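You operate a simulated robot arm through the tools that you are given. There is no shell and no other tool. Be economical: measure what you need, move in short steps, check, and stop when the job is done.

Carry out the task below with a simulated two-armed robot. There is one attempt and no reset: what you move stays moved.

Task
Wipe up the spill on the flat end of the bench with the rag and put it back.

The check looks at the end state, three seconds after you hand in, the way a careful person would. Anything else that was tipped, shoved, dropped, spilled or broken makes it a failure.

Robot
Two 7-joint arms with two-finger parallel grippers on one trunk, on a base that drives. Base frame: it is fixed to the floor where the robot stands at the start and does not move with it; the origin is under the middle of the robot, x ahead of it, y to its left, z up; the surface under the hand at the start is at about z = 0.92. Lengths are in m, angles in degrees, forces in N, time in s.
The left shoulder is at the start at [0.05, 0.168, 1.107], the right one opposite. With the tool pointing down near the work surface each hand reaches from about 0.1 to 0.66 m from the robot's upright axis, wherever it stands, measured 20 degrees to its own side. Payload 1.57 kg a hand.
Tool frame (each hand has its own): the origin (TCP) lies between the finger pads and is the grasp point; the fingertips stand 0.03 m ahead of it; z points along the fingers, y is the line along which they close. Largest opening 0.08 m; finger width 0.017, thickness 0.012; the body of the gripper, 0.04 by 0.082 m, starts 0.08 m behind the TCP.
Orientation is that of the tool frame in the base frame, as [roll, pitch, yaw] about the fixed x, y, z axes, in that order (R = Rz(yaw) Ry(pitch) Rx(roll)). With the fingers straight down and closing along the base's y, the tool's x points along the base's -x, its y along +y and its z along -z.

Tools
- The arms move only by the tool drive_tool. It takes "left_steps", "right_steps" or both (then of equal length, played together; a hand with none holds still); each is a list of rows, each an object (a shift or turn left out is 0, a gripper value left out holds the last) with "translation": the shift along the tool's x, y, z in units of 100 mm (1.0 is 100 mm), a list of three; "delta_rot": the turn, a rotation vector about the tool's x, y, z in units of 60 degrees (1.0 is 60 degrees), a list of three; "gripper": the finger opening in m, from 0 to 0.08. In form: [{"translation": [dx, dy, dz], "delta_rot": [rx, ry, rz], "gripper": gripper}, ...]. A call has 1 to 8 rows; each row is the pose to reach, as a shift and turn from the pose commanded when the call began, along the tool's axes at that moment. A call with a number of a shift or a turn outside -1 to 1 is refused whole. Each row takes 0.2 s and may step no farther than 0.05 m and 8.6 degrees from the row before; otherwise, or with a gripper value out of range, the whole call is refused. A pose out of reach is approached as far as the arm can. The call stops where the force on the tool passes 40 N (or 10 N more than at its start, if that is more) or the arm is blocked; 0.2 s more then pass. Each finger travels about 0.045 m/s and halts on what it meets, pressing with about 35 N; the grip force reading is that of the motor and also rises with nothing between the fingers. The clock runs only during rows and for 0.2 s after the last one: add rows that repeat a pose to give the fingers time. It gives the time, the measured TCP pose, the force on the tool (base axes), the opening and the grip force at its end, in the units of the frame above (readings bear some noise), with the torque about the TCP (base axes, N m) and any sound that the robot's microphone picked up.
- Cameras (640 x 400 px; columns grow to the right, rows downward): "scene" is now at [0.1226, 0.027, 1.3231]; the picture's right is [0.33, -0.95, 0.00], its down [-0.49, -0.17, -0.85] and it looks along [0.81, 0.28, -0.52] (base axes); focal length 255 px, centre (320, 200). "left" rides on the left gripper at [0.072, 0.007, -0.122] in its tool frame; the picture's right is [-0.09, 1.00, 0.00], its down [-0.84, -0.08, -0.54] and it looks along [-0.54, -0.05, 0.84] (tool axes); focal length 238 px, centre (320, 200). "right" rides on the right gripper at [0.072, -0.007, -0.122] in its tool frame; the picture's right is [0.09, 1.00, 0.00], its down [-0.84, 0.08, -0.54] and it looks along [-0.54, 0.05, 0.84] (tool axes); focal length 238 px, centre (320, 200).
- get_image(camera): a new picture of that camera. It takes no simulated time.
- raise_lower(by): slides the trunk up (or, below 0, down) by that many m; the arms and the scene camera ride with it, the base frame stays. It gives what a move gives, with no picture.
- drive_base(legs): drives the robot by 1 to 6 legs, each [ahead, left, turn to the left] in m, m and degrees, along the robot's own axes; the way and the turn of a leg run together, so that a leg with both is an arc; at most 1.5 m and 180 degrees a leg. The arms and the cameras ride along, it lands a little off, and it stops where it bumps. It gives what a move gives.
- turn_head(pan, tilt): turns the head with the scene camera to pan (to the left, within 80 degrees either way) and tilt (down, from -29 to 69), counted from straight ahead of the robot. It gives what a move gives.
- point_at(camera, pixels): for up to 12 pixels [column, row] of the newest picture of that camera ("zoom" is the newest enlarged one), the place [x, y, z] in the base frame of the surface seen there, good to about 0.002 m. It takes no simulated time.
- zoom(camera, box): a new picture of the part [left, top, right, bottom] of that camera's present view, enlarged. It takes no simulated time.
- hand_in(): hands the job in; it is judged then, once.

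Work in short steps. Measure before you move; look again where a grasp or a placing could have gone wrong, and mend it. You have 80 turns and 58 pictures in all, those below and enlarged ones among them. Open the grippers and draw the arms clear of the work before you hand the job in, unless the task says otherwise; then end with one line.

The tools are called as name(argument=value, ...) on one line, values as JSON. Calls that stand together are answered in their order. drive_tool: Moves the arms, as the interface text tells. Its arguments: {"type":"object","properties":{"left_steps":{"type":"array","items":{"type":"object","properties":{"translation":{"type":"array","items":{"type":"number"}},"delta_rot":{"type":"array","items":{"type":"number"}},"gripper":{"type":"number"}}}},"right_steps":{"type":"array","items":{"type":"object","properties":{"translation":{"type":"array","items":{"type":"number"}},"delta_rot":{"type":"array","items":{"type":"number"}},"gripper":{"type":"number"}}}}},"required":[]} The other tools are called the same way: raise_lower (by) slides the trunk up or down; drive_base (legs) drives the base; turn_head (pan, tilt) turns the head that bears the scene camera; get_image (camera) takes a picture; point_at (camera, pixels) gives the place of the surface under pixels of a picture; zoom (camera, box) takes an enlarged picture of a part of a camera's view; hand_in () hands the job in.

At the start:

```text
t: 0.0
left_ee_pos: [0.4072, 0.3971, 1.1288]
left_tool_rot: [-180.0, -0.1, -180.0]
left_force: [0.1, -0.7, 0.3]
left_wrist_torque: [0.04, 0.02, -0.01]
left_width: 0.08
left_gripper_force: 0.0
right_ee_pos: [0.4103, -0.0084, 1.1081]
right_tool_rot: [-180.0, 0.0, -179.9]
right_force: [0.0, 0.4, 0.2]
right_wrist_torque: [0.01, -0.02, 0.0]
right_width: 0.08
right_gripper_force: 0.0
trunk travel left (down, up): [-0.275, 0.168]
robot x, y, heading: [-0.0008, -0.003, -0.0]
head pan, tilt: [19.0, 31.3]
```

scene: 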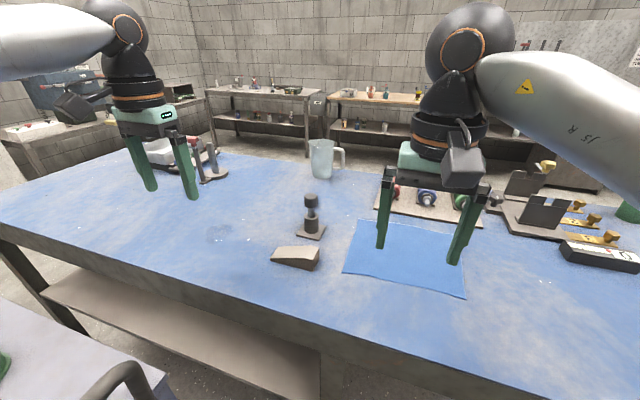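
right: 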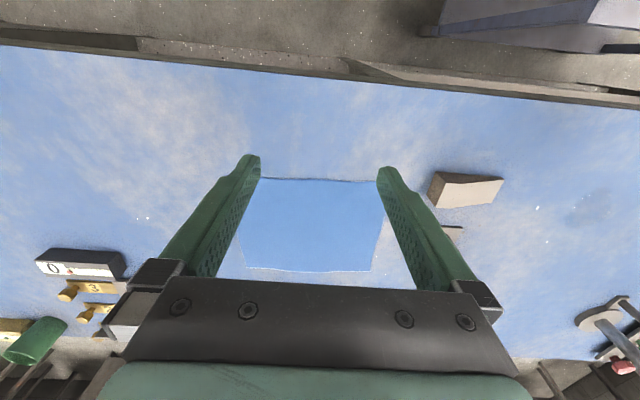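
left: 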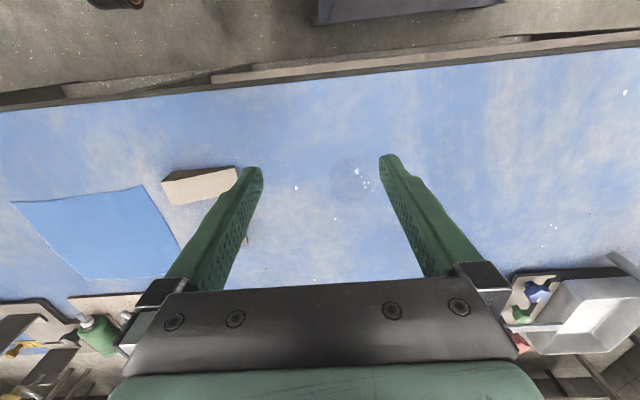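

I see a blue sheet at scene (410,255), probably the rag, and a dark wet patch near scene (230,232). I'll enlarge both and measure.

zoom(camera="scene", box=[160, 180, 340, 292])

zoom(camera="scene", box=[320, 170, 500, 310])

point_at(camera="scene", pixels=[[360, 221], [344, 272], [465, 298], [468, 232], [400, 270], [230, 232], [272, 257], [318, 265], [310, 235], [322, 170], [375, 210], [480, 225]])

point_at(camera="left", pixels=[[330, 180], [375, 180], [352, 160], [352, 200], [12, 202], [138, 186], [182, 250], [165, 190], [100, 230], [580, 188]])

```text
3.56 times, centred on (250, 236) of scene
```

zoom: 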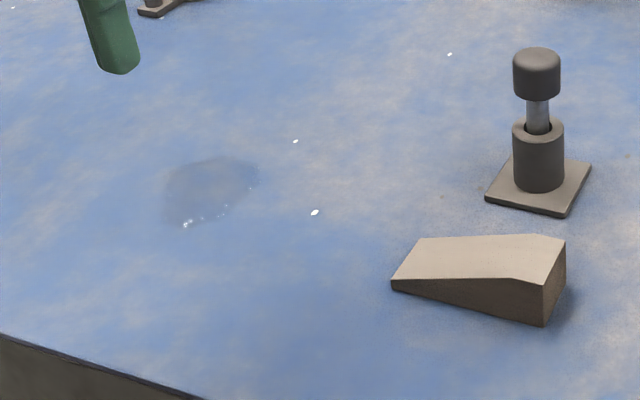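

```text
2.86 times, centred on (410, 240) of scene
```

zoom: 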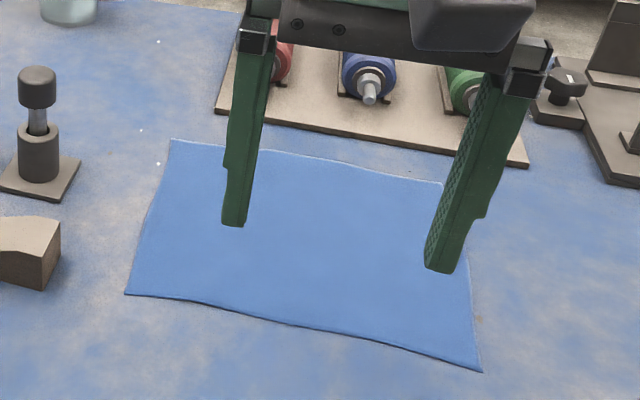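

```text
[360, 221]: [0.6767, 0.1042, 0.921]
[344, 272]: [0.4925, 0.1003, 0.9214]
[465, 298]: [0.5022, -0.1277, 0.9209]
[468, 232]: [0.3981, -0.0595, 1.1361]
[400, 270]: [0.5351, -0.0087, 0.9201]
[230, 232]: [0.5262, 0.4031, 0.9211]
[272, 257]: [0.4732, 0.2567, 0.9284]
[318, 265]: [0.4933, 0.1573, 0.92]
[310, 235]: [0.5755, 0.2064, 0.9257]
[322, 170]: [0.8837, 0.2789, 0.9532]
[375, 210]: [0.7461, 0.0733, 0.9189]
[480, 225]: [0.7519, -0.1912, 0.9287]
```

```text
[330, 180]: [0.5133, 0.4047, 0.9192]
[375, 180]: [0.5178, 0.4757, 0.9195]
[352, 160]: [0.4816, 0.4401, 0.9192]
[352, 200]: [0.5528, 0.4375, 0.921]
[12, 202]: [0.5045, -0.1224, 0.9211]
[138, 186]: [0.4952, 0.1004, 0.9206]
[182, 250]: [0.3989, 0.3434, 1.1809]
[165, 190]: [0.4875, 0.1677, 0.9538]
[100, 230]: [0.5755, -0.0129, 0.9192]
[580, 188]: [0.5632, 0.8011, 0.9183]
```

The rag spans x 0.49–0.68 and y −0.13–0.10, and the spill is near (0.52, 0.44). I'll move the right hand aside to its right and back, then look left and down at the grey object near the robot.

drive_tool(right_steps=[{"translation": [0, -0.45, -0.1]}, {"translation": [0.2, -0.85, -0.2]}, {"translation": [0.3, -1.0, -0.4]}, {"translation": [0.5, -1.0, -0.6]}, {"translation": [0.7, -1.0, -0.6]}])

turn_head(pan=25, tilt=55)

get_image(camera="scene")

```text
t: 1.2
left_ee_pos: [0.4065, 0.3962, 1.128]
left_tool_rot: [180.0, 0.1, -179.9]
left_force: [-0.3, 0.3, -0.5]
left_wrist_torque: [0.02, 0.02, -0.01]
left_width: 0.08
left_gripper_force: 0.0
right_ee_pos: [0.3397, -0.1094, 1.1689]
right_tool_rot: [180.0, -0.1, -179.9]
right_force: [-0.3, 0.2, 0.4]
right_wrist_torque: [0.0, -0.04, -0.02]
right_width: 0.0798
right_gripper_force: 0.1
trunk travel left (down, up): [-0.275, 0.168]
robot x, y, heading: [0.0028, 0.0012, 0.1]
head pan, tilt: [19.0, 31.3]
```

```text
t: 2.1
left_ee_pos: [0.4063, 0.3975, 1.1278]
left_tool_rot: [180.0, 0.0, 180.0]
left_force: [1.0, -0.2, 0.9]
left_wrist_torque: [0.02, -0.02, -0.01]
left_width: 0.08
left_gripper_force: 0.1
right_ee_pos: [0.3396, -0.1084, 1.1678]
right_tool_rot: [-179.9, 0.0, 179.9]
right_force: [0.0, 0.7, 0.3]
right_wrist_torque: [0.0, -0.03, 0.02]
right_width: 0.0799
right_gripper_force: 0.0
trunk travel left (down, up): [-0.275, 0.168]
robot x, y, heading: [-0.0033, 0.0002, -0.1]
head pan, tilt: [25.0, 55.0]
```

```text
52 pictures are left
```

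scene: 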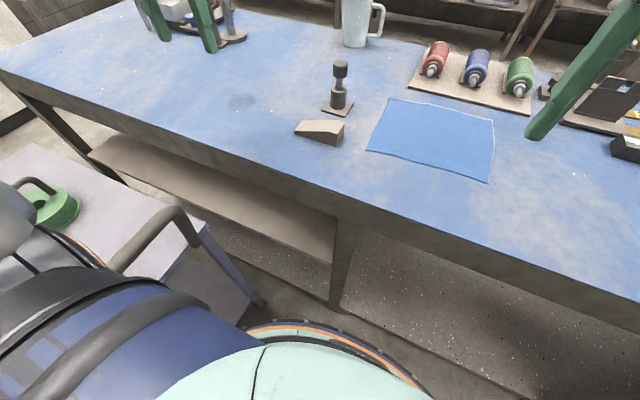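

A cart sits to the robot's left at scene (130,230), so I won't drive left. I'll measure the bench edge, cart, robot base front, post top and rag corners.

point_at(camera="scene", pixels=[[340, 205], [200, 155], [195, 240], [380, 365], [300, 325], [340, 63], [240, 102], [260, 290], [391, 98], [367, 148], [489, 181], [494, 120]])

zoom(camera="scene", box=[180, 60, 340, 160])

```text
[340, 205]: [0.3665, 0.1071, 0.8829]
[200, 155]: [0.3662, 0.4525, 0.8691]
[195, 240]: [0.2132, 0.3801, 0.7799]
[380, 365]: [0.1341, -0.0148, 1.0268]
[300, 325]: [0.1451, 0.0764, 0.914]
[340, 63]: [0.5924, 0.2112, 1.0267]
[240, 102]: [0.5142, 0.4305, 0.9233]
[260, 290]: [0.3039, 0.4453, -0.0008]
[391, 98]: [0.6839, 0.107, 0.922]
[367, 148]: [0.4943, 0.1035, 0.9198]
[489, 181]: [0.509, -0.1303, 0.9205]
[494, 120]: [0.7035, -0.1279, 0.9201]
```

```text
4.00 times, centred on (260, 110) of scene
```

zoom: 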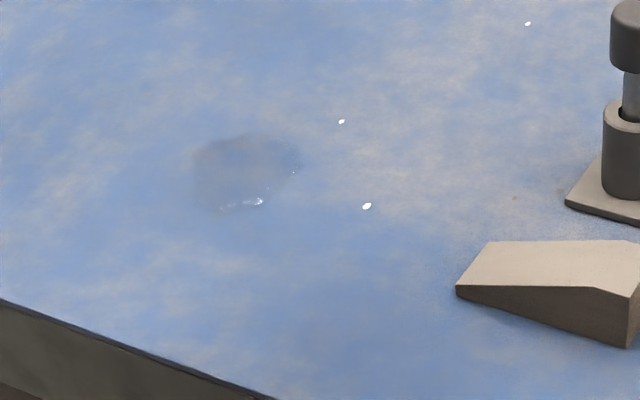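

Spill centre is about (0.514, 0.43), rag centre about (0.597, −0.012), and the post top is at z 1.027. I'll carry the left hand at z≈1.13 towards the rag in four hops while the right hand moves further aside.

point_at(camera="zoom", pixels=[[190, 180], [302, 165], [240, 135], [240, 213], [285, 140], [205, 208]])

drive_tool(right_steps=[{"translation": [0, -0.4, 0]}, {"translation": [0, -0.8, 0]}, {"translation": [0, -1.0, 0]}, {"translation": [0, -1.0, 0]}])

drive_tool(left_steps=[{"translation": [-0.15, -0.33, 0]}, {"translation": [-0.3, -0.66, 0]}, {"translation": [-0.46, -1.0, 0]}], right_steps=[{"translation": [0, -0.3, 0]}, {"translation": [0, -0.6, 0]}, {"translation": [0, -0.9, 0]}])

drive_tool(left_steps=[{"translation": [-0.15, -0.33, 0]}, {"translation": [-0.3, -0.66, 0]}, {"translation": [-0.46, -1.0, 0]}])

drive_tool(left_steps=[{"translation": [-0.15, -0.33, 0]}, {"translation": [-0.3, -0.66, 0]}, {"translation": [-0.46, -1.0, 0]}])

drive_tool(left_steps=[{"translation": [-0.15, -0.33, 0]}, {"translation": [-0.3, -0.66, 0]}, {"translation": [-0.46, -1.0, 0]}, {"translation": [-0.46, -1.0, 0]}])

get_image(camera="left")

```text
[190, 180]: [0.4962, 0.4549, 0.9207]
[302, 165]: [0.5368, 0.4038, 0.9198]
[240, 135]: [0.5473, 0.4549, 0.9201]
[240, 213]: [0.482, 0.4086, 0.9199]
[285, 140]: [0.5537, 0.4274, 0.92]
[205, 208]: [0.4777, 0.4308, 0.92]
```

```text
t: 3.1
left_ee_pos: [0.4078, 0.3975, 1.1285]
left_tool_rot: [180.0, 0.0, -180.0]
left_force: [-0.5, 0.6, -0.7]
left_wrist_torque: [0.0, 0.01, 0.03]
left_width: 0.0802
left_gripper_force: 0.1
right_ee_pos: [0.3398, -0.209, 1.1679]
right_tool_rot: [-179.9, -0.1, 180.0]
right_force: [0.2, 0.6, 1.0]
right_wrist_torque: [0.02, 0.0, -0.03]
right_width: 0.0799
right_gripper_force: 0.0
trunk travel left (down, up): [-0.275, 0.168]
robot x, y, heading: [-0.0006, -0.0032, -0.2]
head pan, tilt: [25.0, 55.0]
```

```text
t: 3.9
left_ee_pos: [0.4531, 0.2958, 1.1276]
left_tool_rot: [-179.9, 0.0, 180.0]
left_force: [-1.1, -0.5, 0.1]
left_wrist_torque: [0.02, 0.04, 0.01]
left_width: 0.0799
left_gripper_force: 0.0
right_ee_pos: [0.3387, -0.2987, 1.1691]
right_tool_rot: [179.9, 0.0, 180.0]
right_force: [-0.1, 0.5, -0.3]
right_wrist_torque: [0.0, -0.02, -0.02]
right_width: 0.0801
right_gripper_force: 0.1
trunk travel left (down, up): [-0.275, 0.168]
robot x, y, heading: [0.0, -0.001, -0.1]
head pan, tilt: [25.0, 55.0]
```

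```text
t: 4.7
left_ee_pos: [0.4839, 0.216, 1.1304]
left_tool_rot: [179.7, 0.1, -179.8]
left_force: [-0.4, 0.2, 0.0]
left_wrist_torque: [0.01, -0.07, 0.04]
left_width: 0.08
left_gripper_force: 0.1
left hand out of reach, approached as far as the arm can: row 3
right_ee_pos: [0.3362, -0.2978, 1.1698]
right_tool_rot: [179.8, 0.1, 180.0]
right_force: [-0.5, 0.2, 0.9]
right_wrist_torque: [0.03, -0.07, 0.01]
right_width: 0.0798
right_gripper_force: 0.0
trunk travel left (down, up): [-0.275, 0.168]
robot x, y, heading: [0.0028, 0.0011, 0.0]
head pan, tilt: [25.0, 55.0]
```

```text
t: 5.5
left_ee_pos: [0.4824, 0.1959, 1.0957]
left_tool_rot: [-180.0, 0.0, 180.0]
left_force: [0.4, 0.1, -0.7]
left_wrist_torque: [0.02, 0.06, 0.0]
left_width: 0.0799
left_gripper_force: 0.1
left hand out of reach, approached as far as the arm can: row 1, 2, 3
right_ee_pos: [0.3397, -0.2976, 1.169]
right_tool_rot: [180.0, -0.1, 179.9]
right_force: [0.6, 0.2, 0.5]
right_wrist_torque: [-0.02, 0.04, 0.01]
right_width: 0.0801
right_gripper_force: 0.1
trunk travel left (down, up): [-0.275, 0.168]
robot x, y, heading: [-0.0005, 0.0003, -0.1]
head pan, tilt: [25.0, 55.0]
```

```text
t: 6.5
left_ee_pos: [0.471, 0.1757, 1.079]
left_tool_rot: [-180.0, 0.0, 180.0]
left_force: [0.1, 0.0, 0.3]
left_wrist_torque: [-0.03, -0.02, 0.05]
left_width: 0.0802
left_gripper_force: 0.1
left hand out of reach, approached as far as the arm can: row 1, 2, 3, 4
right_ee_pos: [0.3391, -0.2981, 1.1707]
right_tool_rot: [-179.9, 0.1, 180.0]
right_force: [0.8, -0.4, -0.4]
right_wrist_torque: [-0.02, -0.01, 0.02]
right_width: 0.0801
right_gripper_force: 0.1
trunk travel left (down, up): [-0.275, 0.168]
robot x, y, heading: [-0.0004, 0.0012, -0.1]
head pan, tilt: [25.0, 55.0]
```

```text
50 pictures are left
```

left: 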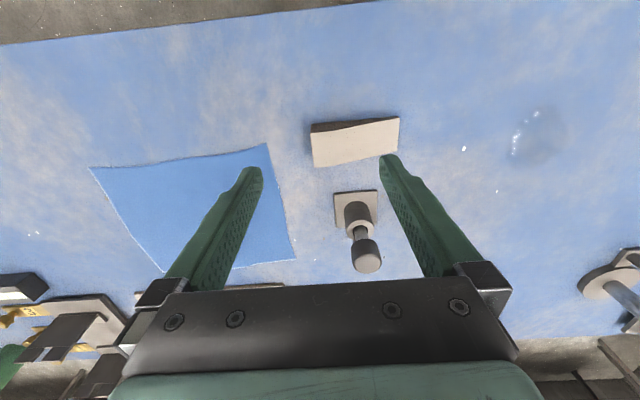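

At z≈1.13 the left arm reaches its limit, now at (0.471, 0.176, 1.079) with the gripper between post and rag. I'll raise the trunk 0.12 m to gain clearance and reach at travel height.

raise_lower(by=0.12)

drive_tool(left_steps=[{"translation": [0, -0.4, 0]}, {"translation": [-0.2, -0.7, 0]}, {"translation": [-0.6, -0.9, 0]}, {"translation": [-0.9, -1.0, 0.2]}, {"translation": [-0.9, -1.0, 0.2]}])

```text
t: 8.0
left_ee_pos: [0.4722, 0.1742, 1.1987]
left_tool_rot: [-179.9, 0.1, 180.0]
left_force: [-0.2, -0.2, 0.5]
left_wrist_torque: [0.03, 0.0, 0.01]
left_width: 0.0799
left_gripper_force: 0.1
right_ee_pos: [0.3388, -0.2971, 1.2892]
right_tool_rot: [180.0, 0.0, -180.0]
right_force: [-0.1, -0.1, 0.5]
right_wrist_torque: [0.03, 0.05, -0.03]
right_width: 0.08
right_gripper_force: 0.0
trunk travel left (down, up): [-0.395, 0.048]
robot x, y, heading: [0.0014, 0.0002, -0.2]
head pan, tilt: [25.0, 55.0]
```

```text
t: 9.2
left_ee_pos: [0.4785, 0.1704, 1.1616]
left_tool_rot: [-179.9, 0.1, 180.0]
left_force: [0.2, 1.2, -0.6]
left_wrist_torque: [0.04, 0.01, 0.01]
left_width: 0.0801
left_gripper_force: 0.0
left hand out of reach, approached as far as the arm can: row 1, 2, 3, 4, 5
right_ee_pos: [0.3393, -0.2976, 1.2896]
right_tool_rot: [-180.0, 0.1, 180.0]
right_force: [1.0, -0.6, 0.9]
right_wrist_torque: [0.03, -0.05, -0.04]
right_width: 0.08
right_gripper_force: 0.0
trunk travel left (down, up): [-0.395, 0.048]
robot x, y, heading: [0.0017, -0.0006, 0.3]
head pan, tilt: [25.0, 55.0]
```

The left arm can't cross to the rag from here, so the better plan is to drive right along the bench, grasp with the left hand, and drive back to wipe. I'll check the floor and space to the right first.

turn_head(pan=-50, tilt=55)

get_image(camera="scene")

```text
t: 10.7
left_ee_pos: [0.4779, 0.1697, 1.1613]
left_tool_rot: [180.0, 0.1, 180.0]
left_force: [-0.5, -0.6, -0.1]
left_wrist_torque: [0.0, -0.01, 0.02]
left_width: 0.08
left_gripper_force: 0.1
right_ee_pos: [0.3396, -0.2969, 1.2899]
right_tool_rot: [-179.9, 0.0, -179.9]
right_force: [0.4, 0.4, -0.8]
right_wrist_torque: [0.04, 0.05, -0.03]
right_width: 0.0802
right_gripper_force: 0.1
trunk travel left (down, up): [-0.395, 0.048]
robot x, y, heading: [0.0017, -0.0033, -0.2]
head pan, tilt: [-50.0, 55.0]
```

```text
49 pictures are left
```

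scene: 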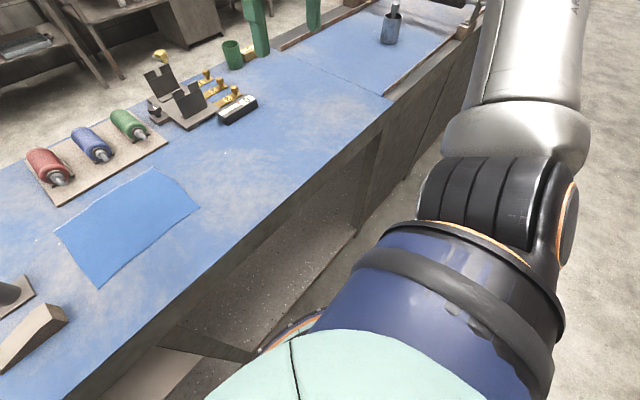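

The right-hand side is free floor. I notice the bench has a second section on the right with raised rails; I'll zoom to understand which end is the flat one and whether there is another spill.

zoom(camera="scene", box=[200, 0, 480, 150])

point_at(camera="scene", pixels=[[300, 75], [370, 75], [340, 40], [430, 20], [389, 95], [280, 45], [420, 60], [250, 160], [384, 42], [240, 130]])

```text
2.29 times, centred on (340, 75) of scene
```

zoom: 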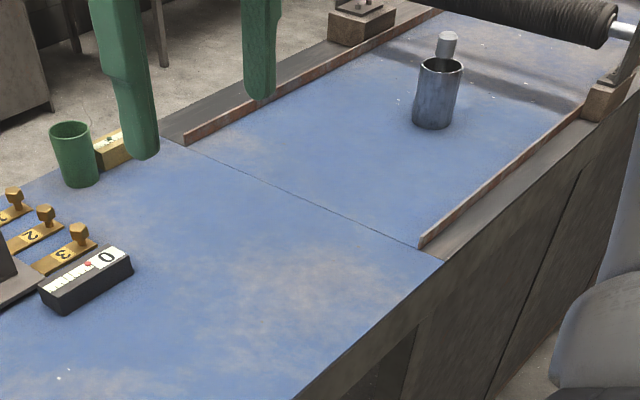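

```text
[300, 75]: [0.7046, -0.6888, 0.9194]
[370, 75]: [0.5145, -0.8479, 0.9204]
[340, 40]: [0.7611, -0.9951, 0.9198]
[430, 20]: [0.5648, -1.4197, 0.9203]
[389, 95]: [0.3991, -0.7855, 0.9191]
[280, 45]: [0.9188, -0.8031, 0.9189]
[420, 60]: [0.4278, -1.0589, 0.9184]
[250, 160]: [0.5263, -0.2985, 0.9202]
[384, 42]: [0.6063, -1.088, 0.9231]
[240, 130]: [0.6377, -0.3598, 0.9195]
```

The right end is a roller/conveyor section, so the left end with the wet patch is the flat one. I'll drive 0.3 m right (left hand at z 1.16 clears the post), then look at the rag.

drive_base(legs=[[0, -0.3, 0]])

turn_head(pan=25, tilt=45)

get_image(camera="scene")

```text
t: 13.9
left_ee_pos: [0.4782, -0.1289, 1.161]
left_tool_rot: [179.9, 0.1, 179.9]
left_force: [0.0, 0.1, -0.1]
left_wrist_torque: [0.03, -0.01, -0.01]
left_width: 0.0798
left_gripper_force: 0.1
right_ee_pos: [0.3391, -0.5955, 1.2908]
right_tool_rot: [180.0, 0.1, -179.9]
right_force: [-0.2, 0.1, -0.4]
right_wrist_torque: [0.03, -0.01, -0.01]
right_width: 0.0801
right_gripper_force: 0.1
trunk travel left (down, up): [-0.395, 0.048]
robot x, y, heading: [-0.0033, -0.299, 0.1]
head pan, tilt: [-50.0, 55.0]
```

```text
t: 15.3
left_ee_pos: [0.4777, -0.1288, 1.1612]
left_tool_rot: [-179.9, 0.1, 180.0]
left_force: [0.0, -0.5, 0.1]
left_wrist_torque: [0.02, 0.01, -0.02]
left_width: 0.0796
left_gripper_force: 0.0
right_ee_pos: [0.3381, -0.5957, 1.2896]
right_tool_rot: [180.0, 0.0, 179.9]
right_force: [0.6, -0.1, 0.1]
right_wrist_torque: [0.0, 0.03, 0.04]
right_width: 0.0804
right_gripper_force: 0.1
trunk travel left (down, up): [-0.395, 0.048]
robot x, y, heading: [0.0009, -0.2977, 0.0]
head pan, tilt: [25.0, 45.0]
```

```text
47 pictures are left
```

scene: 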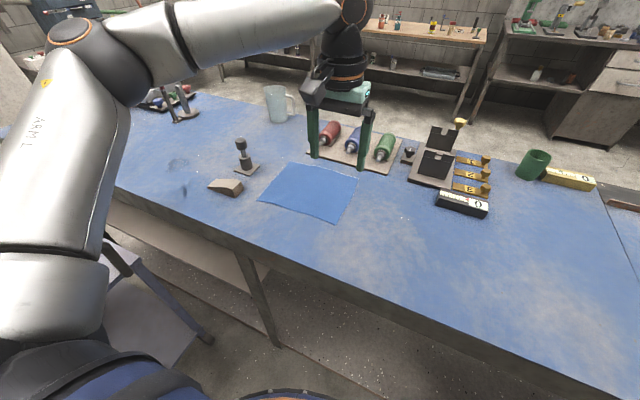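

The left hand is at (0.478, −0.129, 1.161). I'll step it left and forward to find out the commanded offset and approach over the rag centre.

drive_tool(left_steps=[{"translation": [0, 0.4, 0]}, {"translation": [0, 0.8, 0]}, {"translation": [0, 0.8, 0]}])

```text
t: 16.1
left_ee_pos: [0.4799, -0.05, 1.1604]
left_tool_rot: [-179.9, 0.0, -179.9]
left_force: [0.1, 0.6, 0.4]
left_wrist_torque: [-0.02, -0.04, -0.01]
left_width: 0.0802
left_gripper_force: 0.0
right_ee_pos: [0.3378, -0.5976, 1.2898]
right_tool_rot: [180.0, 0.0, 180.0]
right_force: [-0.3, -0.6, 0.3]
right_wrist_torque: [0.01, 0.01, -0.01]
right_width: 0.0801
right_gripper_force: 0.1
trunk travel left (down, up): [-0.395, 0.048]
robot x, y, heading: [-0.0032, -0.3, -0.1]
head pan, tilt: [25.0, 45.0]
```

Commands start from the actual pose. I'll go to (0.58, −0.01) and down to z≈1.06.

drive_tool(left_steps=[{"translation": [-0.3, 0.15, 0.3]}, {"translation": [-0.6, 0.3, 0.6]}, {"translation": [-0.8, 0.4, 0.8]}, {"translation": [-1.0, 0.4, 1.0]}, {"translation": [-1.0, 0.4, 1.0]}])

get_image(camera="left")

```text
t: 17.3
left_ee_pos: [0.5576, -0.0018, 1.0647]
left_tool_rot: [-179.8, 0.1, 180.0]
left_force: [-0.4, 0.0, 0.3]
left_wrist_torque: [-0.01, 0.02, -0.04]
left_width: 0.0797
left_gripper_force: 0.1
left hand out of reach, approached as far as the arm can: row 4, 5
right_ee_pos: [0.3395, -0.5959, 1.289]
right_tool_rot: [179.9, 0.0, -179.9]
right_force: [0.3, -0.3, 0.0]
right_wrist_torque: [-0.03, 0.02, 0.0]
right_width: 0.08
right_gripper_force: 0.1
trunk travel left (down, up): [-0.395, 0.048]
robot x, y, heading: [-0.001, -0.2968, 0.0]
head pan, tilt: [25.0, 45.0]
```

```text
46 pictures are left
```

left: 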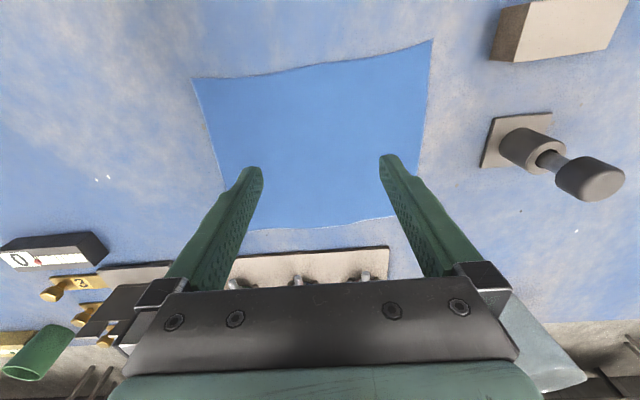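

The hand is over the rag at (0.558, −0.002). I'll narrow the fingers to 0.05, shift forward slightly and descend to z≈0.965.

drive_tool(left_steps=[{"translation": [0, 0, 0.35], "gripper": 0.05}, {"translation": [-0.1, 0, 0.7]}, {"translation": [-0.25, 0, 0.98]}, {"translation": [-0.25, 0, 0.98]}])

get_image(camera="left")

```text
t: 18.3
left_ee_pos: [0.5385, 0.0086, 0.9885]
left_tool_rot: [-179.9, 0.1, 179.9]
left_force: [0.0, 0.4, 0.4]
left_wrist_torque: [0.02, -0.01, -0.03]
left_width: 0.05
left_gripper_force: 0.1
left hand out of reach, approached as far as the arm can: row 1, 2, 3, 4
right_ee_pos: [0.3392, -0.5964, 1.2901]
right_tool_rot: [-180.0, 0.0, 180.0]
right_force: [-1.1, -0.2, -0.5]
right_wrist_torque: [0.01, -0.03, -0.02]
right_width: 0.0801
right_gripper_force: 0.1
trunk travel left (down, up): [-0.395, 0.048]
robot x, y, heading: [-0.0026, -0.2992, 0.3]
head pan, tilt: [25.0, 45.0]
```

```text
45 pictures are left
```

left: 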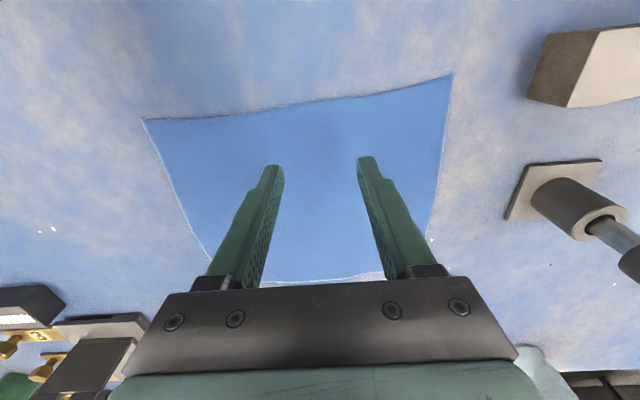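

Reach shrinks low because the trunk is raised. I'll lift the hand 0.08 then lower the trunk 0.08, and extend.

drive_tool(left_steps=[{"translation": [0, 0, -0.4]}, {"translation": [0, 0, -0.8]}, {"translation": [0, 0, -0.8]}])

raise_lower(by=-0.08)

drive_tool(left_steps=[{"translation": [-0.4, -0.1, 0]}, {"translation": [-0.45, -0.1, 0.1]}, {"translation": [-0.45, -0.1, 0.2]}])

```text
t: 19.1
left_ee_pos: [0.5361, 0.0091, 1.0678]
left_tool_rot: [-179.9, 0.1, -179.9]
left_force: [0.0, -0.3, 0.1]
left_wrist_torque: [0.0, 0.01, -0.03]
left_width: 0.0498
left_gripper_force: 0.1
right_ee_pos: [0.3395, -0.5944, 1.2896]
right_tool_rot: [180.0, 0.0, 179.9]
right_force: [-0.1, -0.1, 0.6]
right_wrist_torque: [0.01, 0.02, 0.0]
right_width: 0.0802
right_gripper_force: 0.1
trunk travel left (down, up): [-0.395, 0.048]
robot x, y, heading: [0.0014, -0.3008, 0.1]
head pan, tilt: [25.0, 45.0]
```

```text
t: 20.3
left_ee_pos: [0.5374, 0.0085, 0.9872]
left_tool_rot: [-179.9, 0.1, 180.0]
left_force: [0.2, 0.5, -0.3]
left_wrist_torque: [-0.01, 0.02, 0.01]
left_width: 0.0501
left_gripper_force: 0.0
right_ee_pos: [0.3391, -0.5961, 1.2104]
right_tool_rot: [180.0, 0.0, -180.0]
right_force: [0.3, 0.7, 0.3]
right_wrist_torque: [0.0, 0.02, -0.02]
right_width: 0.0798
right_gripper_force: 0.0
trunk travel left (down, up): [-0.315, 0.128]
robot x, y, heading: [0.0015, -0.2977, 0.2]
head pan, tilt: [25.0, 45.0]
```

```text
t: 21.1
left_ee_pos: [0.5584, 0.0048, 0.9715]
left_tool_rot: [-179.8, 0.0, 179.8]
left_force: [0.1, 0.1, -0.5]
left_wrist_torque: [-0.01, 0.01, -0.01]
left_width: 0.0499
left_gripper_force: 0.1
left hand out of reach, approached as far as the arm can: row 1, 2, 3
right_ee_pos: [0.3391, -0.5956, 1.2096]
right_tool_rot: [180.0, 0.0, -180.0]
right_force: [-0.4, 0.3, -0.2]
right_wrist_torque: [-0.01, 0.0, 0.0]
right_width: 0.0799
right_gripper_force: 0.1
trunk travel left (down, up): [-0.315, 0.128]
robot x, y, heading: [-0.0004, -0.2976, 0.1]
head pan, tilt: [25.0, 45.0]
```

Still short (limit ~x 0.56 here), and the spill will need more reach too. I'll look down at the robot's base front to see if I can drive forward a bit.

turn_head(pan=0, tilt=69)

get_image(camera="scene")

```text
t: 22.0
left_ee_pos: [0.5583, 0.0059, 0.9723]
left_tool_rot: [-180.0, 0.1, 180.0]
left_force: [-0.7, -0.5, 0.9]
left_wrist_torque: [-0.04, 0.01, -0.03]
left_width: 0.0504
left_gripper_force: 0.1
right_ee_pos: [0.3388, -0.5956, 1.2095]
right_tool_rot: [-180.0, 0.1, 180.0]
right_force: [-0.6, 0.5, 0.1]
right_wrist_torque: [0.04, 0.01, 0.02]
right_width: 0.0799
right_gripper_force: 0.0
trunk travel left (down, up): [-0.315, 0.128]
robot x, y, heading: [0.0017, -0.2989, 0.0]
head pan, tilt: [0.0, 68.8]
```

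```text
44 pictures are left
```

scene: 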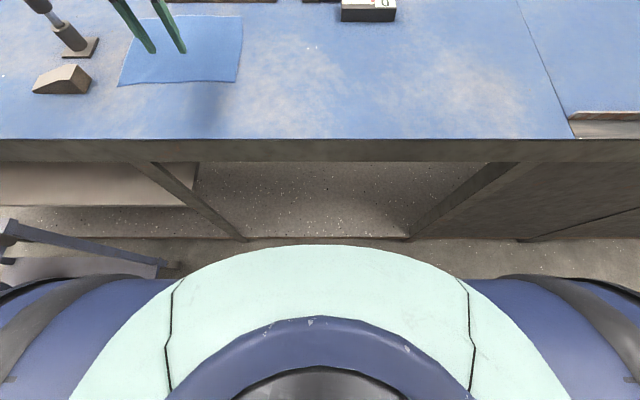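

point_at(camera="scene", pixels=[[320, 242], [320, 234], [320, 160], [320, 142], [240, 236], [320, 250], [480, 255], [165, 265], [160, 275], [10, 225]])

```text
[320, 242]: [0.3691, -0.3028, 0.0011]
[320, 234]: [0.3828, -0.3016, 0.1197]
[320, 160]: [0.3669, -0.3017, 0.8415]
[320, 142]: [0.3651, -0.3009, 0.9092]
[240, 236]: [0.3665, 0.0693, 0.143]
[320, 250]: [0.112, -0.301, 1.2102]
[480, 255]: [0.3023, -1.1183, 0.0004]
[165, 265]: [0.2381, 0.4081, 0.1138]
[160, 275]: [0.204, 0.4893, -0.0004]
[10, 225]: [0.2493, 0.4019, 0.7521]
```

Bench front is at x≈0.367 and I can't see the base's foot, so rather than risk a bump I'll tilt the fingers forward by 22° (negative turn about tool y) which brings the wrist back and gains reach.

drive_tool(left_steps=[{"delta_rot": [0, -0.13, 0], "translation": [0, 0, -0.1]}, {"delta_rot": [0, -0.26, 0], "translation": [0, 0, -0.1]}, {"delta_rot": [0, -0.37, 0], "translation": [-0.2, -0.05, -0.1]}, {"delta_rot": [0, -0.37, 0], "translation": [-0.4, -0.1, -0.1]}, {"delta_rot": [0, -0.37, 0], "translation": [-0.4, -0.1, -0.1]}])

get_image(camera="left")

```text
t: 23.2
left_ee_pos: [0.5984, -0.0041, 0.9817]
left_tool_rot: [-179.8, 22.3, -180.0]
left_force: [0.7, 0.0, 0.8]
left_wrist_torque: [-0.02, -0.02, 0.02]
left_width: 0.0503
left_gripper_force: 0.0
right_ee_pos: [0.339, -0.5954, 1.2103]
right_tool_rot: [180.0, 0.1, -180.0]
right_force: [0.1, -0.3, 0.1]
right_wrist_torque: [-0.01, 0.0, 0.0]
right_width: 0.08
right_gripper_force: 0.1
trunk travel left (down, up): [-0.315, 0.128]
robot x, y, heading: [0.0004, -0.3019, -0.0]
head pan, tilt: [0.0, 68.8]
```

```text
43 pictures are left
```

left: 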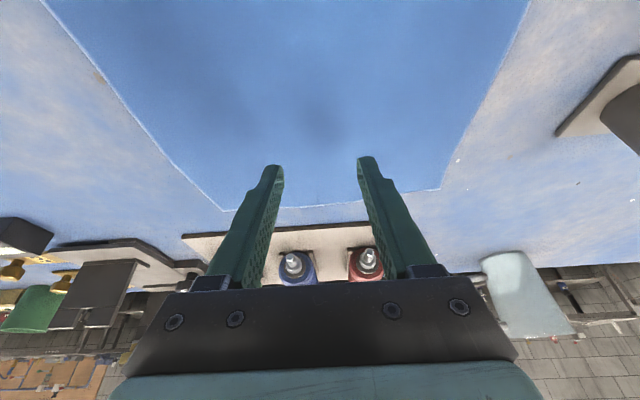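

Reached (0.598, −0.004, 0.982) tilted 22°. I'll go straight down in base axes about 0.03 m to touch the rag with the tips.

drive_tool(left_steps=[{"translation": [0.15, 0, 0.15]}, {"translation": [0.22, 0, 0.23]}, {"translation": [0.225, 0, 0.24]}, {"translation": [0.23, 0, 0.25]}])

get_image(camera="left")

```text
t: 24.2
left_ee_pos: [0.5865, -0.0042, 0.9523]
left_tool_rot: [180.0, 22.5, -180.0]
left_force: [-1.5, 1.6, 8.0]
left_wrist_torque: [0.14, 0.03, 0.03]
left_width: 0.0502
left_gripper_force: 0.3
right_ee_pos: [0.3379, -0.5957, 1.2112]
right_tool_rot: [180.0, 0.2, 180.0]
right_force: [0.3, -0.8, -0.3]
right_wrist_torque: [0.0, -0.02, -0.01]
right_width: 0.0799
right_gripper_force: 0.0
trunk travel left (down, up): [-0.315, 0.128]
robot x, y, heading: [-0.0021, -0.3034, -0.2]
head pan, tilt: [0.0, 68.8]
```

```text
42 pictures are left
```

left: 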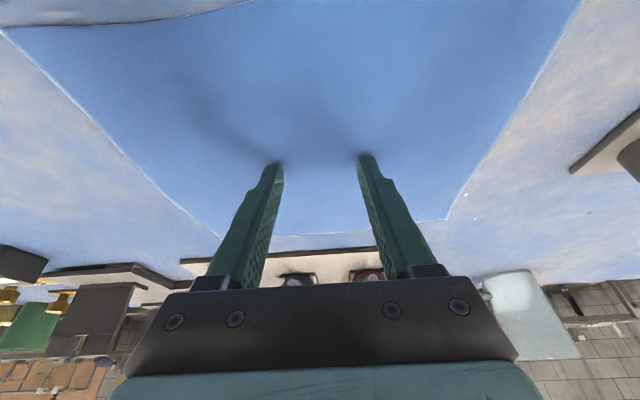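

The tips are on the cloth with 8 N of force. I'll close the fingers to gather a fold (1.4 s).

drive_tool(left_steps=[{"gripper": 0.03}, {"gripper": 0.015}, {"gripper": 0.0}, {"gripper": 0.0}, {"gripper": 0.0}, {"gripper": 0.0}, {"gripper": 0.0}])

get_image(camera="left")

```text
t: 25.8
left_ee_pos: [0.5874, -0.0057, 0.9525]
left_tool_rot: [-180.0, 22.4, 180.0]
left_force: [2.5, -1.0, 15.6]
left_wrist_torque: [0.0, -0.13, -0.02]
left_width: 0.0025
left_gripper_force: 23.8
right_ee_pos: [0.3392, -0.597, 1.21]
right_tool_rot: [180.0, 0.1, 180.0]
right_force: [0.8, 0.5, -0.8]
right_wrist_torque: [0.01, 0.0, 0.01]
right_width: 0.08
right_gripper_force: 0.0
trunk travel left (down, up): [-0.315, 0.128]
robot x, y, heading: [-0.0004, -0.3019, -0.1]
head pan, tilt: [0.0, 68.8]
```

```text
41 pictures are left
```

left: 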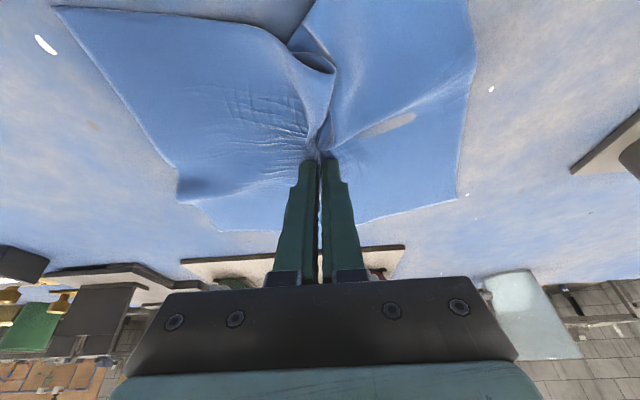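

The fold is gripped (width 2.5 mm, 23.8 N). I'll lift with the arm 0.1 m, pulling back slightly, then raise the trunk 0.12.

drive_tool(left_steps=[{"translation": [-0.1, 0, -0.25]}, {"translation": [-0.15, 0, -0.55]}, {"translation": [-0.15, 0, -0.85]}, {"translation": [-0.15, 0, -1.0]}, {"translation": [-0.15, 0, -1.0]}])

raise_lower(by=0.12)

turn_head(pan=25, tilt=40)

get_image(camera="scene")

```text
t: 27.0
left_ee_pos: [0.5607, -0.0042, 1.0481]
left_tool_rot: [179.9, 22.1, 180.0]
left_force: [-0.3, 0.3, 0.0]
left_wrist_torque: [-0.03, 0.04, 0.01]
left_width: 0.0026
left_gripper_force: 23.6
right_ee_pos: [0.3395, -0.5961, 1.2109]
right_tool_rot: [179.9, -0.1, 180.0]
right_force: [0.0, -0.2, 0.2]
right_wrist_torque: [0.03, -0.03, 0.0]
right_width: 0.0802
right_gripper_force: 0.0
trunk travel left (down, up): [-0.315, 0.128]
robot x, y, heading: [0.0006, -0.2973, 0.0]
head pan, tilt: [0.0, 68.8]
```

```text
t: 28.5
left_ee_pos: [0.5618, -0.0046, 1.1674]
left_tool_rot: [-179.9, 22.2, 180.0]
left_force: [0.0, 1.0, 0.7]
left_wrist_torque: [0.03, -0.01, -0.01]
left_width: 0.0023
left_gripper_force: 24.0
right_ee_pos: [0.3397, -0.5954, 1.3297]
right_tool_rot: [-180.0, -0.1, -179.9]
right_force: [0.4, 0.0, -0.9]
right_wrist_torque: [0.02, 0.01, -0.02]
right_width: 0.0801
right_gripper_force: 0.0
trunk travel left (down, up): [-0.435, 0.008]
robot x, y, heading: [0.0018, -0.2974, -0.1]
head pan, tilt: [0.0, 68.8]
```

```text
t: 29.4
left_ee_pos: [0.5616, -0.0044, 1.1681]
left_tool_rot: [-179.9, 22.3, 180.0]
left_force: [0.7, 0.4, -0.6]
left_wrist_torque: [0.04, 0.03, -0.01]
left_width: 0.0022
left_gripper_force: 23.9
right_ee_pos: [0.3389, -0.5957, 1.3299]
right_tool_rot: [179.9, 0.0, -179.9]
right_force: [1.2, 0.1, -0.4]
right_wrist_torque: [0.02, 0.0, 0.05]
right_width: 0.0803
right_gripper_force: 0.2
trunk travel left (down, up): [-0.435, 0.008]
robot x, y, heading: [0.0008, -0.3001, -0.1]
head pan, tilt: [25.0, 40.0]
```

```text
40 pictures are left
```

scene: 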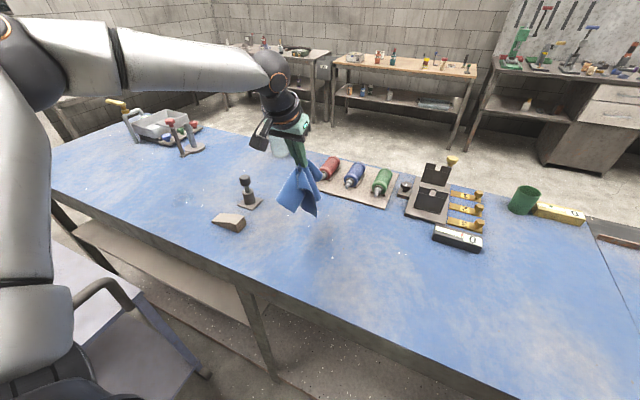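

The rag hangs from the grip with its bottom near z≈1.0. To clear the post (top 1.027 at x 0.59) I'll pull back to x≈0.41 and rise to ~1.23, then drive left 0.3 m back to the start.

drive_tool(left_steps=[{"translation": [0.3, 0, -0.2]}, {"translation": [0.6, 0, -0.4]}, {"translation": [0.9, 0, -0.6]}, {"translation": [1.0, 0, -0.9]}, {"translation": [1.0, 0, -1.0]}])

drive_base(legs=[[0, 0.3, 0]])

get_image(camera="scene")

```text
t: 30.6
left_ee_pos: [0.4294, -0.0046, 1.2218]
left_tool_rot: [-179.9, 22.2, 180.0]
left_force: [0.3, -0.3, -0.7]
left_wrist_torque: [0.01, -0.04, -0.02]
left_width: 0.0022
left_gripper_force: 23.2
right_ee_pos: [0.3399, -0.5958, 1.3299]
right_tool_rot: [-179.9, 0.0, 179.9]
right_force: [-0.4, -0.2, -0.1]
right_wrist_torque: [-0.02, 0.0, 0.02]
right_width: 0.0801
right_gripper_force: 0.1
trunk travel left (down, up): [-0.435, 0.008]
robot x, y, heading: [-0.001, -0.3005, -0.1]
head pan, tilt: [25.0, 40.0]
```

```text
t: 33.8
left_ee_pos: [0.4345, 0.292, 1.2218]
left_tool_rot: [-180.0, 22.3, 179.6]
left_force: [0.6, 0.0, 0.4]
left_wrist_torque: [-0.01, 0.0, 0.03]
left_width: 0.0022
left_gripper_force: 23.6
right_ee_pos: [0.3371, -0.2987, 1.3302]
right_tool_rot: [180.0, 0.1, 179.7]
right_force: [-0.5, -0.7, 1.2]
right_wrist_torque: [-0.02, -0.01, -0.02]
right_width: 0.0798
right_gripper_force: 0.1
trunk travel left (down, up): [-0.435, 0.008]
robot x, y, heading: [-0.0025, 0.006, -0.5]
head pan, tilt: [25.0, 40.0]
```

```text
39 pictures are left
```

scene: 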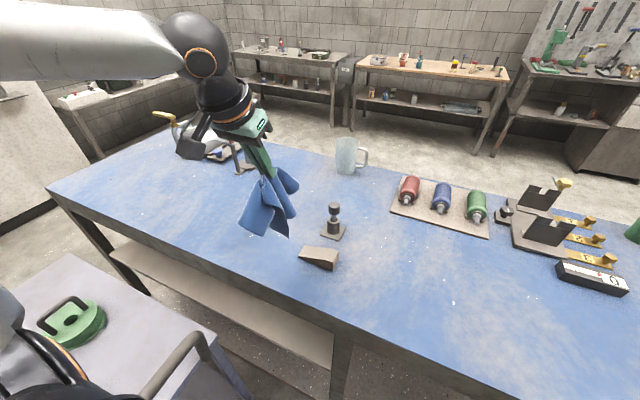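

Rag is hanging at y≈0.29, clear of everything. I'll move it to above the spill (y≈0.43, x≈0.50) and lower the trunk 0.12.

drive_tool(left_steps=[{"translation": [0, 0.4, 0]}, {"translation": [0, 0.8, 0]}, {"translation": [-0.2, 1.0, 0.1]}, {"translation": [-0.4, 1.0, 0.2]}])

drive_tool(left_steps=[{"translation": [0, 0.2, 0.2]}, {"translation": [-0.1, 0.4, 0.2]}, {"translation": [-0.1, 0.4, 0.2]}])

raise_lower(by=-0.12)

get_image(camera="scene")

get_image(camera="left")

```text
t: 34.8
left_ee_pos: [0.4798, 0.3913, 1.2177]
left_tool_rot: [179.9, 22.2, 179.6]
left_force: [1.1, -0.5, -0.1]
left_wrist_torque: [0.0, -0.01, -0.01]
left_width: 0.0021
left_gripper_force: 23.5
right_ee_pos: [0.3381, -0.2978, 1.3298]
right_tool_rot: [180.0, 0.0, 179.6]
right_force: [0.5, 0.4, -0.1]
right_wrist_torque: [-0.01, 0.02, 0.03]
right_width: 0.0799
right_gripper_force: 0.0
trunk travel left (down, up): [-0.435, 0.008]
robot x, y, heading: [0.0009, 0.002, -0.7]
head pan, tilt: [25.0, 40.0]
```

```text
t: 35.6
left_ee_pos: [0.4957, 0.4309, 1.2046]
left_tool_rot: [-179.9, 22.1, 179.5]
left_force: [0.1, 0.2, 0.1]
left_wrist_torque: [-0.03, -0.01, 0.01]
left_width: 0.0023
left_gripper_force: 24.1
right_ee_pos: [0.3381, -0.2982, 1.327]
right_tool_rot: [-179.9, 0.0, 179.6]
right_force: [0.4, 0.7, -0.8]
right_wrist_torque: [0.02, 0.01, 0.0]
right_width: 0.0798
right_gripper_force: 0.0
trunk travel left (down, up): [-0.435, 0.008]
robot x, y, heading: [0.0061, 0.0013, -0.4]
head pan, tilt: [25.0, 40.0]
```

```text
t: 37.1
left_ee_pos: [0.4965, 0.4313, 1.0854]
left_tool_rot: [180.0, 22.3, 179.6]
left_force: [-0.5, 0.4, 0.0]
left_wrist_torque: [-0.04, 0.04, -0.02]
left_width: 0.0024
left_gripper_force: 23.7
right_ee_pos: [0.3373, -0.2981, 1.2096]
right_tool_rot: [180.0, 0.0, 179.6]
right_force: [-0.3, -0.3, -0.7]
right_wrist_torque: [0.0, 0.0, -0.02]
right_width: 0.0802
right_gripper_force: 0.1
trunk travel left (down, up): [-0.315, 0.128]
robot x, y, heading: [-0.0033, 0.0029, -0.5]
head pan, tilt: [25.0, 40.0]
```

```text
38 pictures are left
```

scene: 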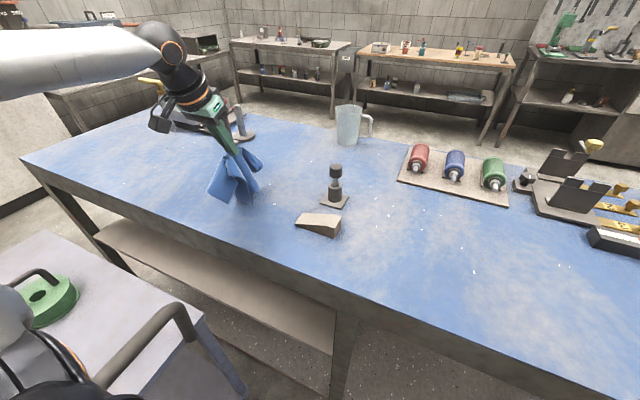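

```text
37 pictures are left
```

left: 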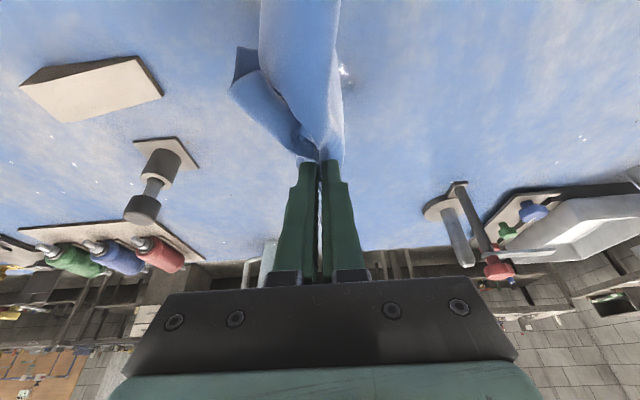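

Rag is above the spill at z 1.085. I'll lower straight down ~0.12 m onto it.

drive_tool(left_steps=[{"translation": [0.18, 0, 0.45]}, {"translation": [0.37, 0, 0.92]}, {"translation": [0.4, 0, 1.0]}, {"translation": [0.4, 0, 1.0]}])

drive_tool(left_steps=[{"translation": [0.04, 0, 0.1]}, {"translation": [0.075, 0, 0.185]}, {"translation": [0.075, 0, 0.185]}])

get_image(camera="scene")

get_image(camera="left")

```text
refused: row 2 steps farther than a row can; nothing moved
```

```text
t: 37.9
left_ee_pos: [0.4946, 0.4305, 1.0645]
left_tool_rot: [-179.9, 22.3, 179.5]
left_force: [-0.5, -0.8, -0.6]
left_wrist_torque: [0.0, 0.01, 0.02]
left_width: 0.0024
left_gripper_force: 24.1
right_ee_pos: [0.3371, -0.2981, 1.2098]
right_tool_rot: [-179.9, 0.1, 179.6]
right_force: [-0.1, 0.0, -0.7]
right_wrist_torque: [-0.02, 0.03, 0.02]
right_width: 0.0799
right_gripper_force: 0.1
trunk travel left (down, up): [-0.315, 0.128]
robot x, y, heading: [0.0057, 0.0002, -0.6]
head pan, tilt: [25.0, 40.0]
```

```text
36 pictures are left
```

scene: 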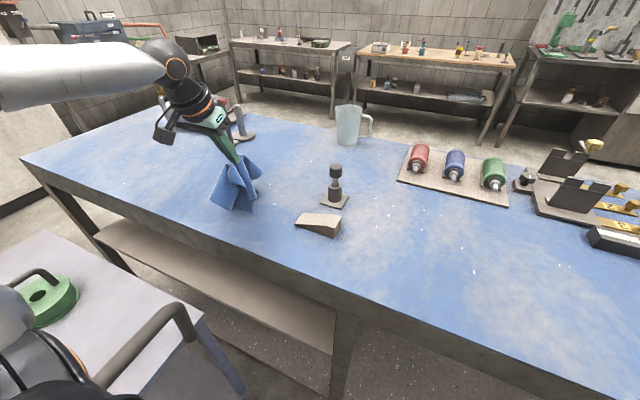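

```text
35 pictures are left
```

left: 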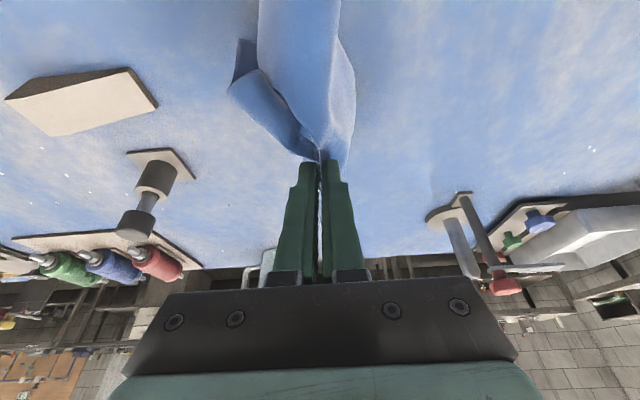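

The first descent was refused for step size; now at z 1.0645. I'll descend 0.10 m more in smaller rows, then press lightly.

drive_tool(left_steps=[{"translation": [0.15, 0, 0.4]}, {"translation": [0.3, 0, 0.8]}, {"translation": [0.38, 0, 0.95]}, {"translation": [0.4, 0, 1.0]}, {"translation": [0.4, 0, 1.0]}])

get_image(camera="left")

```text
t: 39.1
left_ee_pos: [0.4961, 0.4293, 0.9562]
left_tool_rot: [-180.0, 22.3, 179.6]
left_force: [-0.3, -0.2, 2.3]
left_wrist_torque: [-0.02, -0.03, 0.0]
left_width: 0.0021
left_gripper_force: 23.8
right_ee_pos: [0.3377, -0.2994, 1.2088]
right_tool_rot: [180.0, 0.1, 179.7]
right_force: [-0.5, -0.4, 0.3]
right_wrist_torque: [-0.01, -0.03, -0.02]
right_width: 0.0801
right_gripper_force: 0.1
trunk travel left (down, up): [-0.315, 0.128]
robot x, y, heading: [-0.0016, 0.0012, -0.3]
head pan, tilt: [25.0, 40.0]
```

```text
34 pictures are left
```

left: 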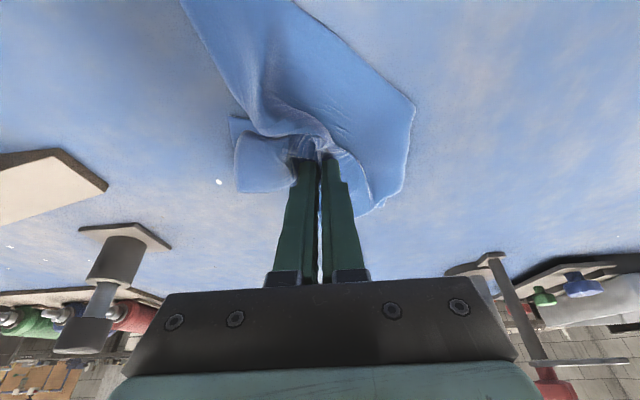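

Cloth is on the spill with 2.3 N. I'll press 3 mm further and sweep side to side along y at the present x and 25 mm further.

drive_tool(left_steps=[{"translation": [0.012, 0.4, 0.03]}, {"translation": [0.012, 0, 0.03]}, {"translation": [0.012, -0.4, 0.03]}, {"translation": [-0.1, -0.4, 0.075]}, {"translation": [-0.22, -0.4, 0.125]}, {"translation": [-0.22, 0, 0.125]}, {"translation": [-0.22, 0.4, 0.125]}, {"translation": [-0.22, 0.0, 0.125]}])

get_image(camera="scene")

```text
t: 40.9
left_ee_pos: [0.5214, 0.4298, 0.9535]
left_tool_rot: [-180.0, 22.2, 179.6]
left_force: [-0.2, 2.1, 5.4]
left_wrist_torque: [0.08, -0.1, 0.07]
left_width: 0.002
left_gripper_force: 24.4
right_ee_pos: [0.3376, -0.2998, 1.2094]
right_tool_rot: [179.9, -0.1, 179.6]
right_force: [0.2, -0.1, -0.5]
right_wrist_torque: [0.04, 0.01, -0.01]
right_width: 0.0797
right_gripper_force: 0.1
trunk travel left (down, up): [-0.315, 0.128]
robot x, y, heading: [0.001, 0.0039, -0.5]
head pan, tilt: [25.0, 40.0]
```

```text
33 pictures are left
```

scene: 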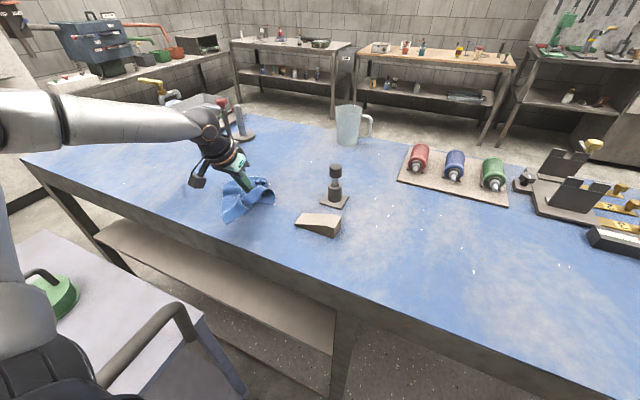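

Contact force 5.4 N and the cloth is following. I'll sweep the far side, then the near side.

drive_tool(left_steps=[{"translation": [-0.2, 0, 0.09]}, {"translation": [-0.22, 0.35, 0.1]}, {"translation": [-0.22, 0, 0.1]}, {"translation": [-0.22, -0.4, 0.1]}, {"translation": [-0.1, -0.05, 0.05]}, {"translation": [0.0, 0.35, 0.01]}, {"translation": [0.2, 0.0, -0.07]}, {"translation": [0.45, 0.0, -0.17]}])

drive_tool(left_steps=[{"translation": [0, 0.4, 0]}, {"translation": [0, 0, 0]}, {"translation": [0, -0.4, 0]}, {"translation": [0.2, -0.3, -0.08]}, {"translation": [0.2, 0, -0.08]}, {"translation": [0.2, 0.4, -0.08]}, {"translation": [0.0, 0.2, 0]}, {"translation": [-0.22, 0, 0.09]}])

get_image(camera="left")

```text
t: 42.7
left_ee_pos: [0.4734, 0.4319, 0.9533]
left_tool_rot: [-179.9, 22.3, 179.5]
left_force: [0.7, 0.2, 1.8]
left_wrist_torque: [0.01, -0.06, 0.02]
left_width: 0.002
left_gripper_force: 23.6
right_ee_pos: [0.3367, -0.2984, 1.2102]
right_tool_rot: [179.9, 0.0, 179.6]
right_force: [-0.1, -0.4, -0.1]
right_wrist_torque: [0.0, -0.01, 0.0]
right_width: 0.0801
right_gripper_force: 0.1
trunk travel left (down, up): [-0.315, 0.128]
robot x, y, heading: [-0.002, 0.0006, -0.4]
head pan, tilt: [25.0, 40.0]
```

```text
t: 44.5
left_ee_pos: [0.4974, 0.4305, 0.9513]
left_tool_rot: [179.8, 22.4, 179.6]
left_force: [-1.8, 3.1, 14.5]
left_wrist_torque: [0.22, -0.06, 0.04]
left_width: 0.0025
left_gripper_force: 24.3
right_ee_pos: [0.3366, -0.2988, 1.2104]
right_tool_rot: [179.9, 0.1, 179.6]
right_force: [0.9, 0.0, 0.7]
right_wrist_torque: [0.01, 0.02, 0.0]
right_width: 0.08
right_gripper_force: 0.0
trunk travel left (down, up): [-0.315, 0.128]
robot x, y, heading: [-0.0005, 0.002, -0.6]
head pan, tilt: [25.0, 40.0]
```

```text
32 pictures are left
```

left: 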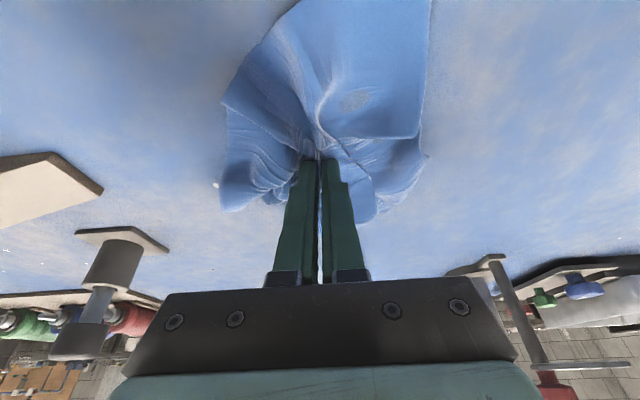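

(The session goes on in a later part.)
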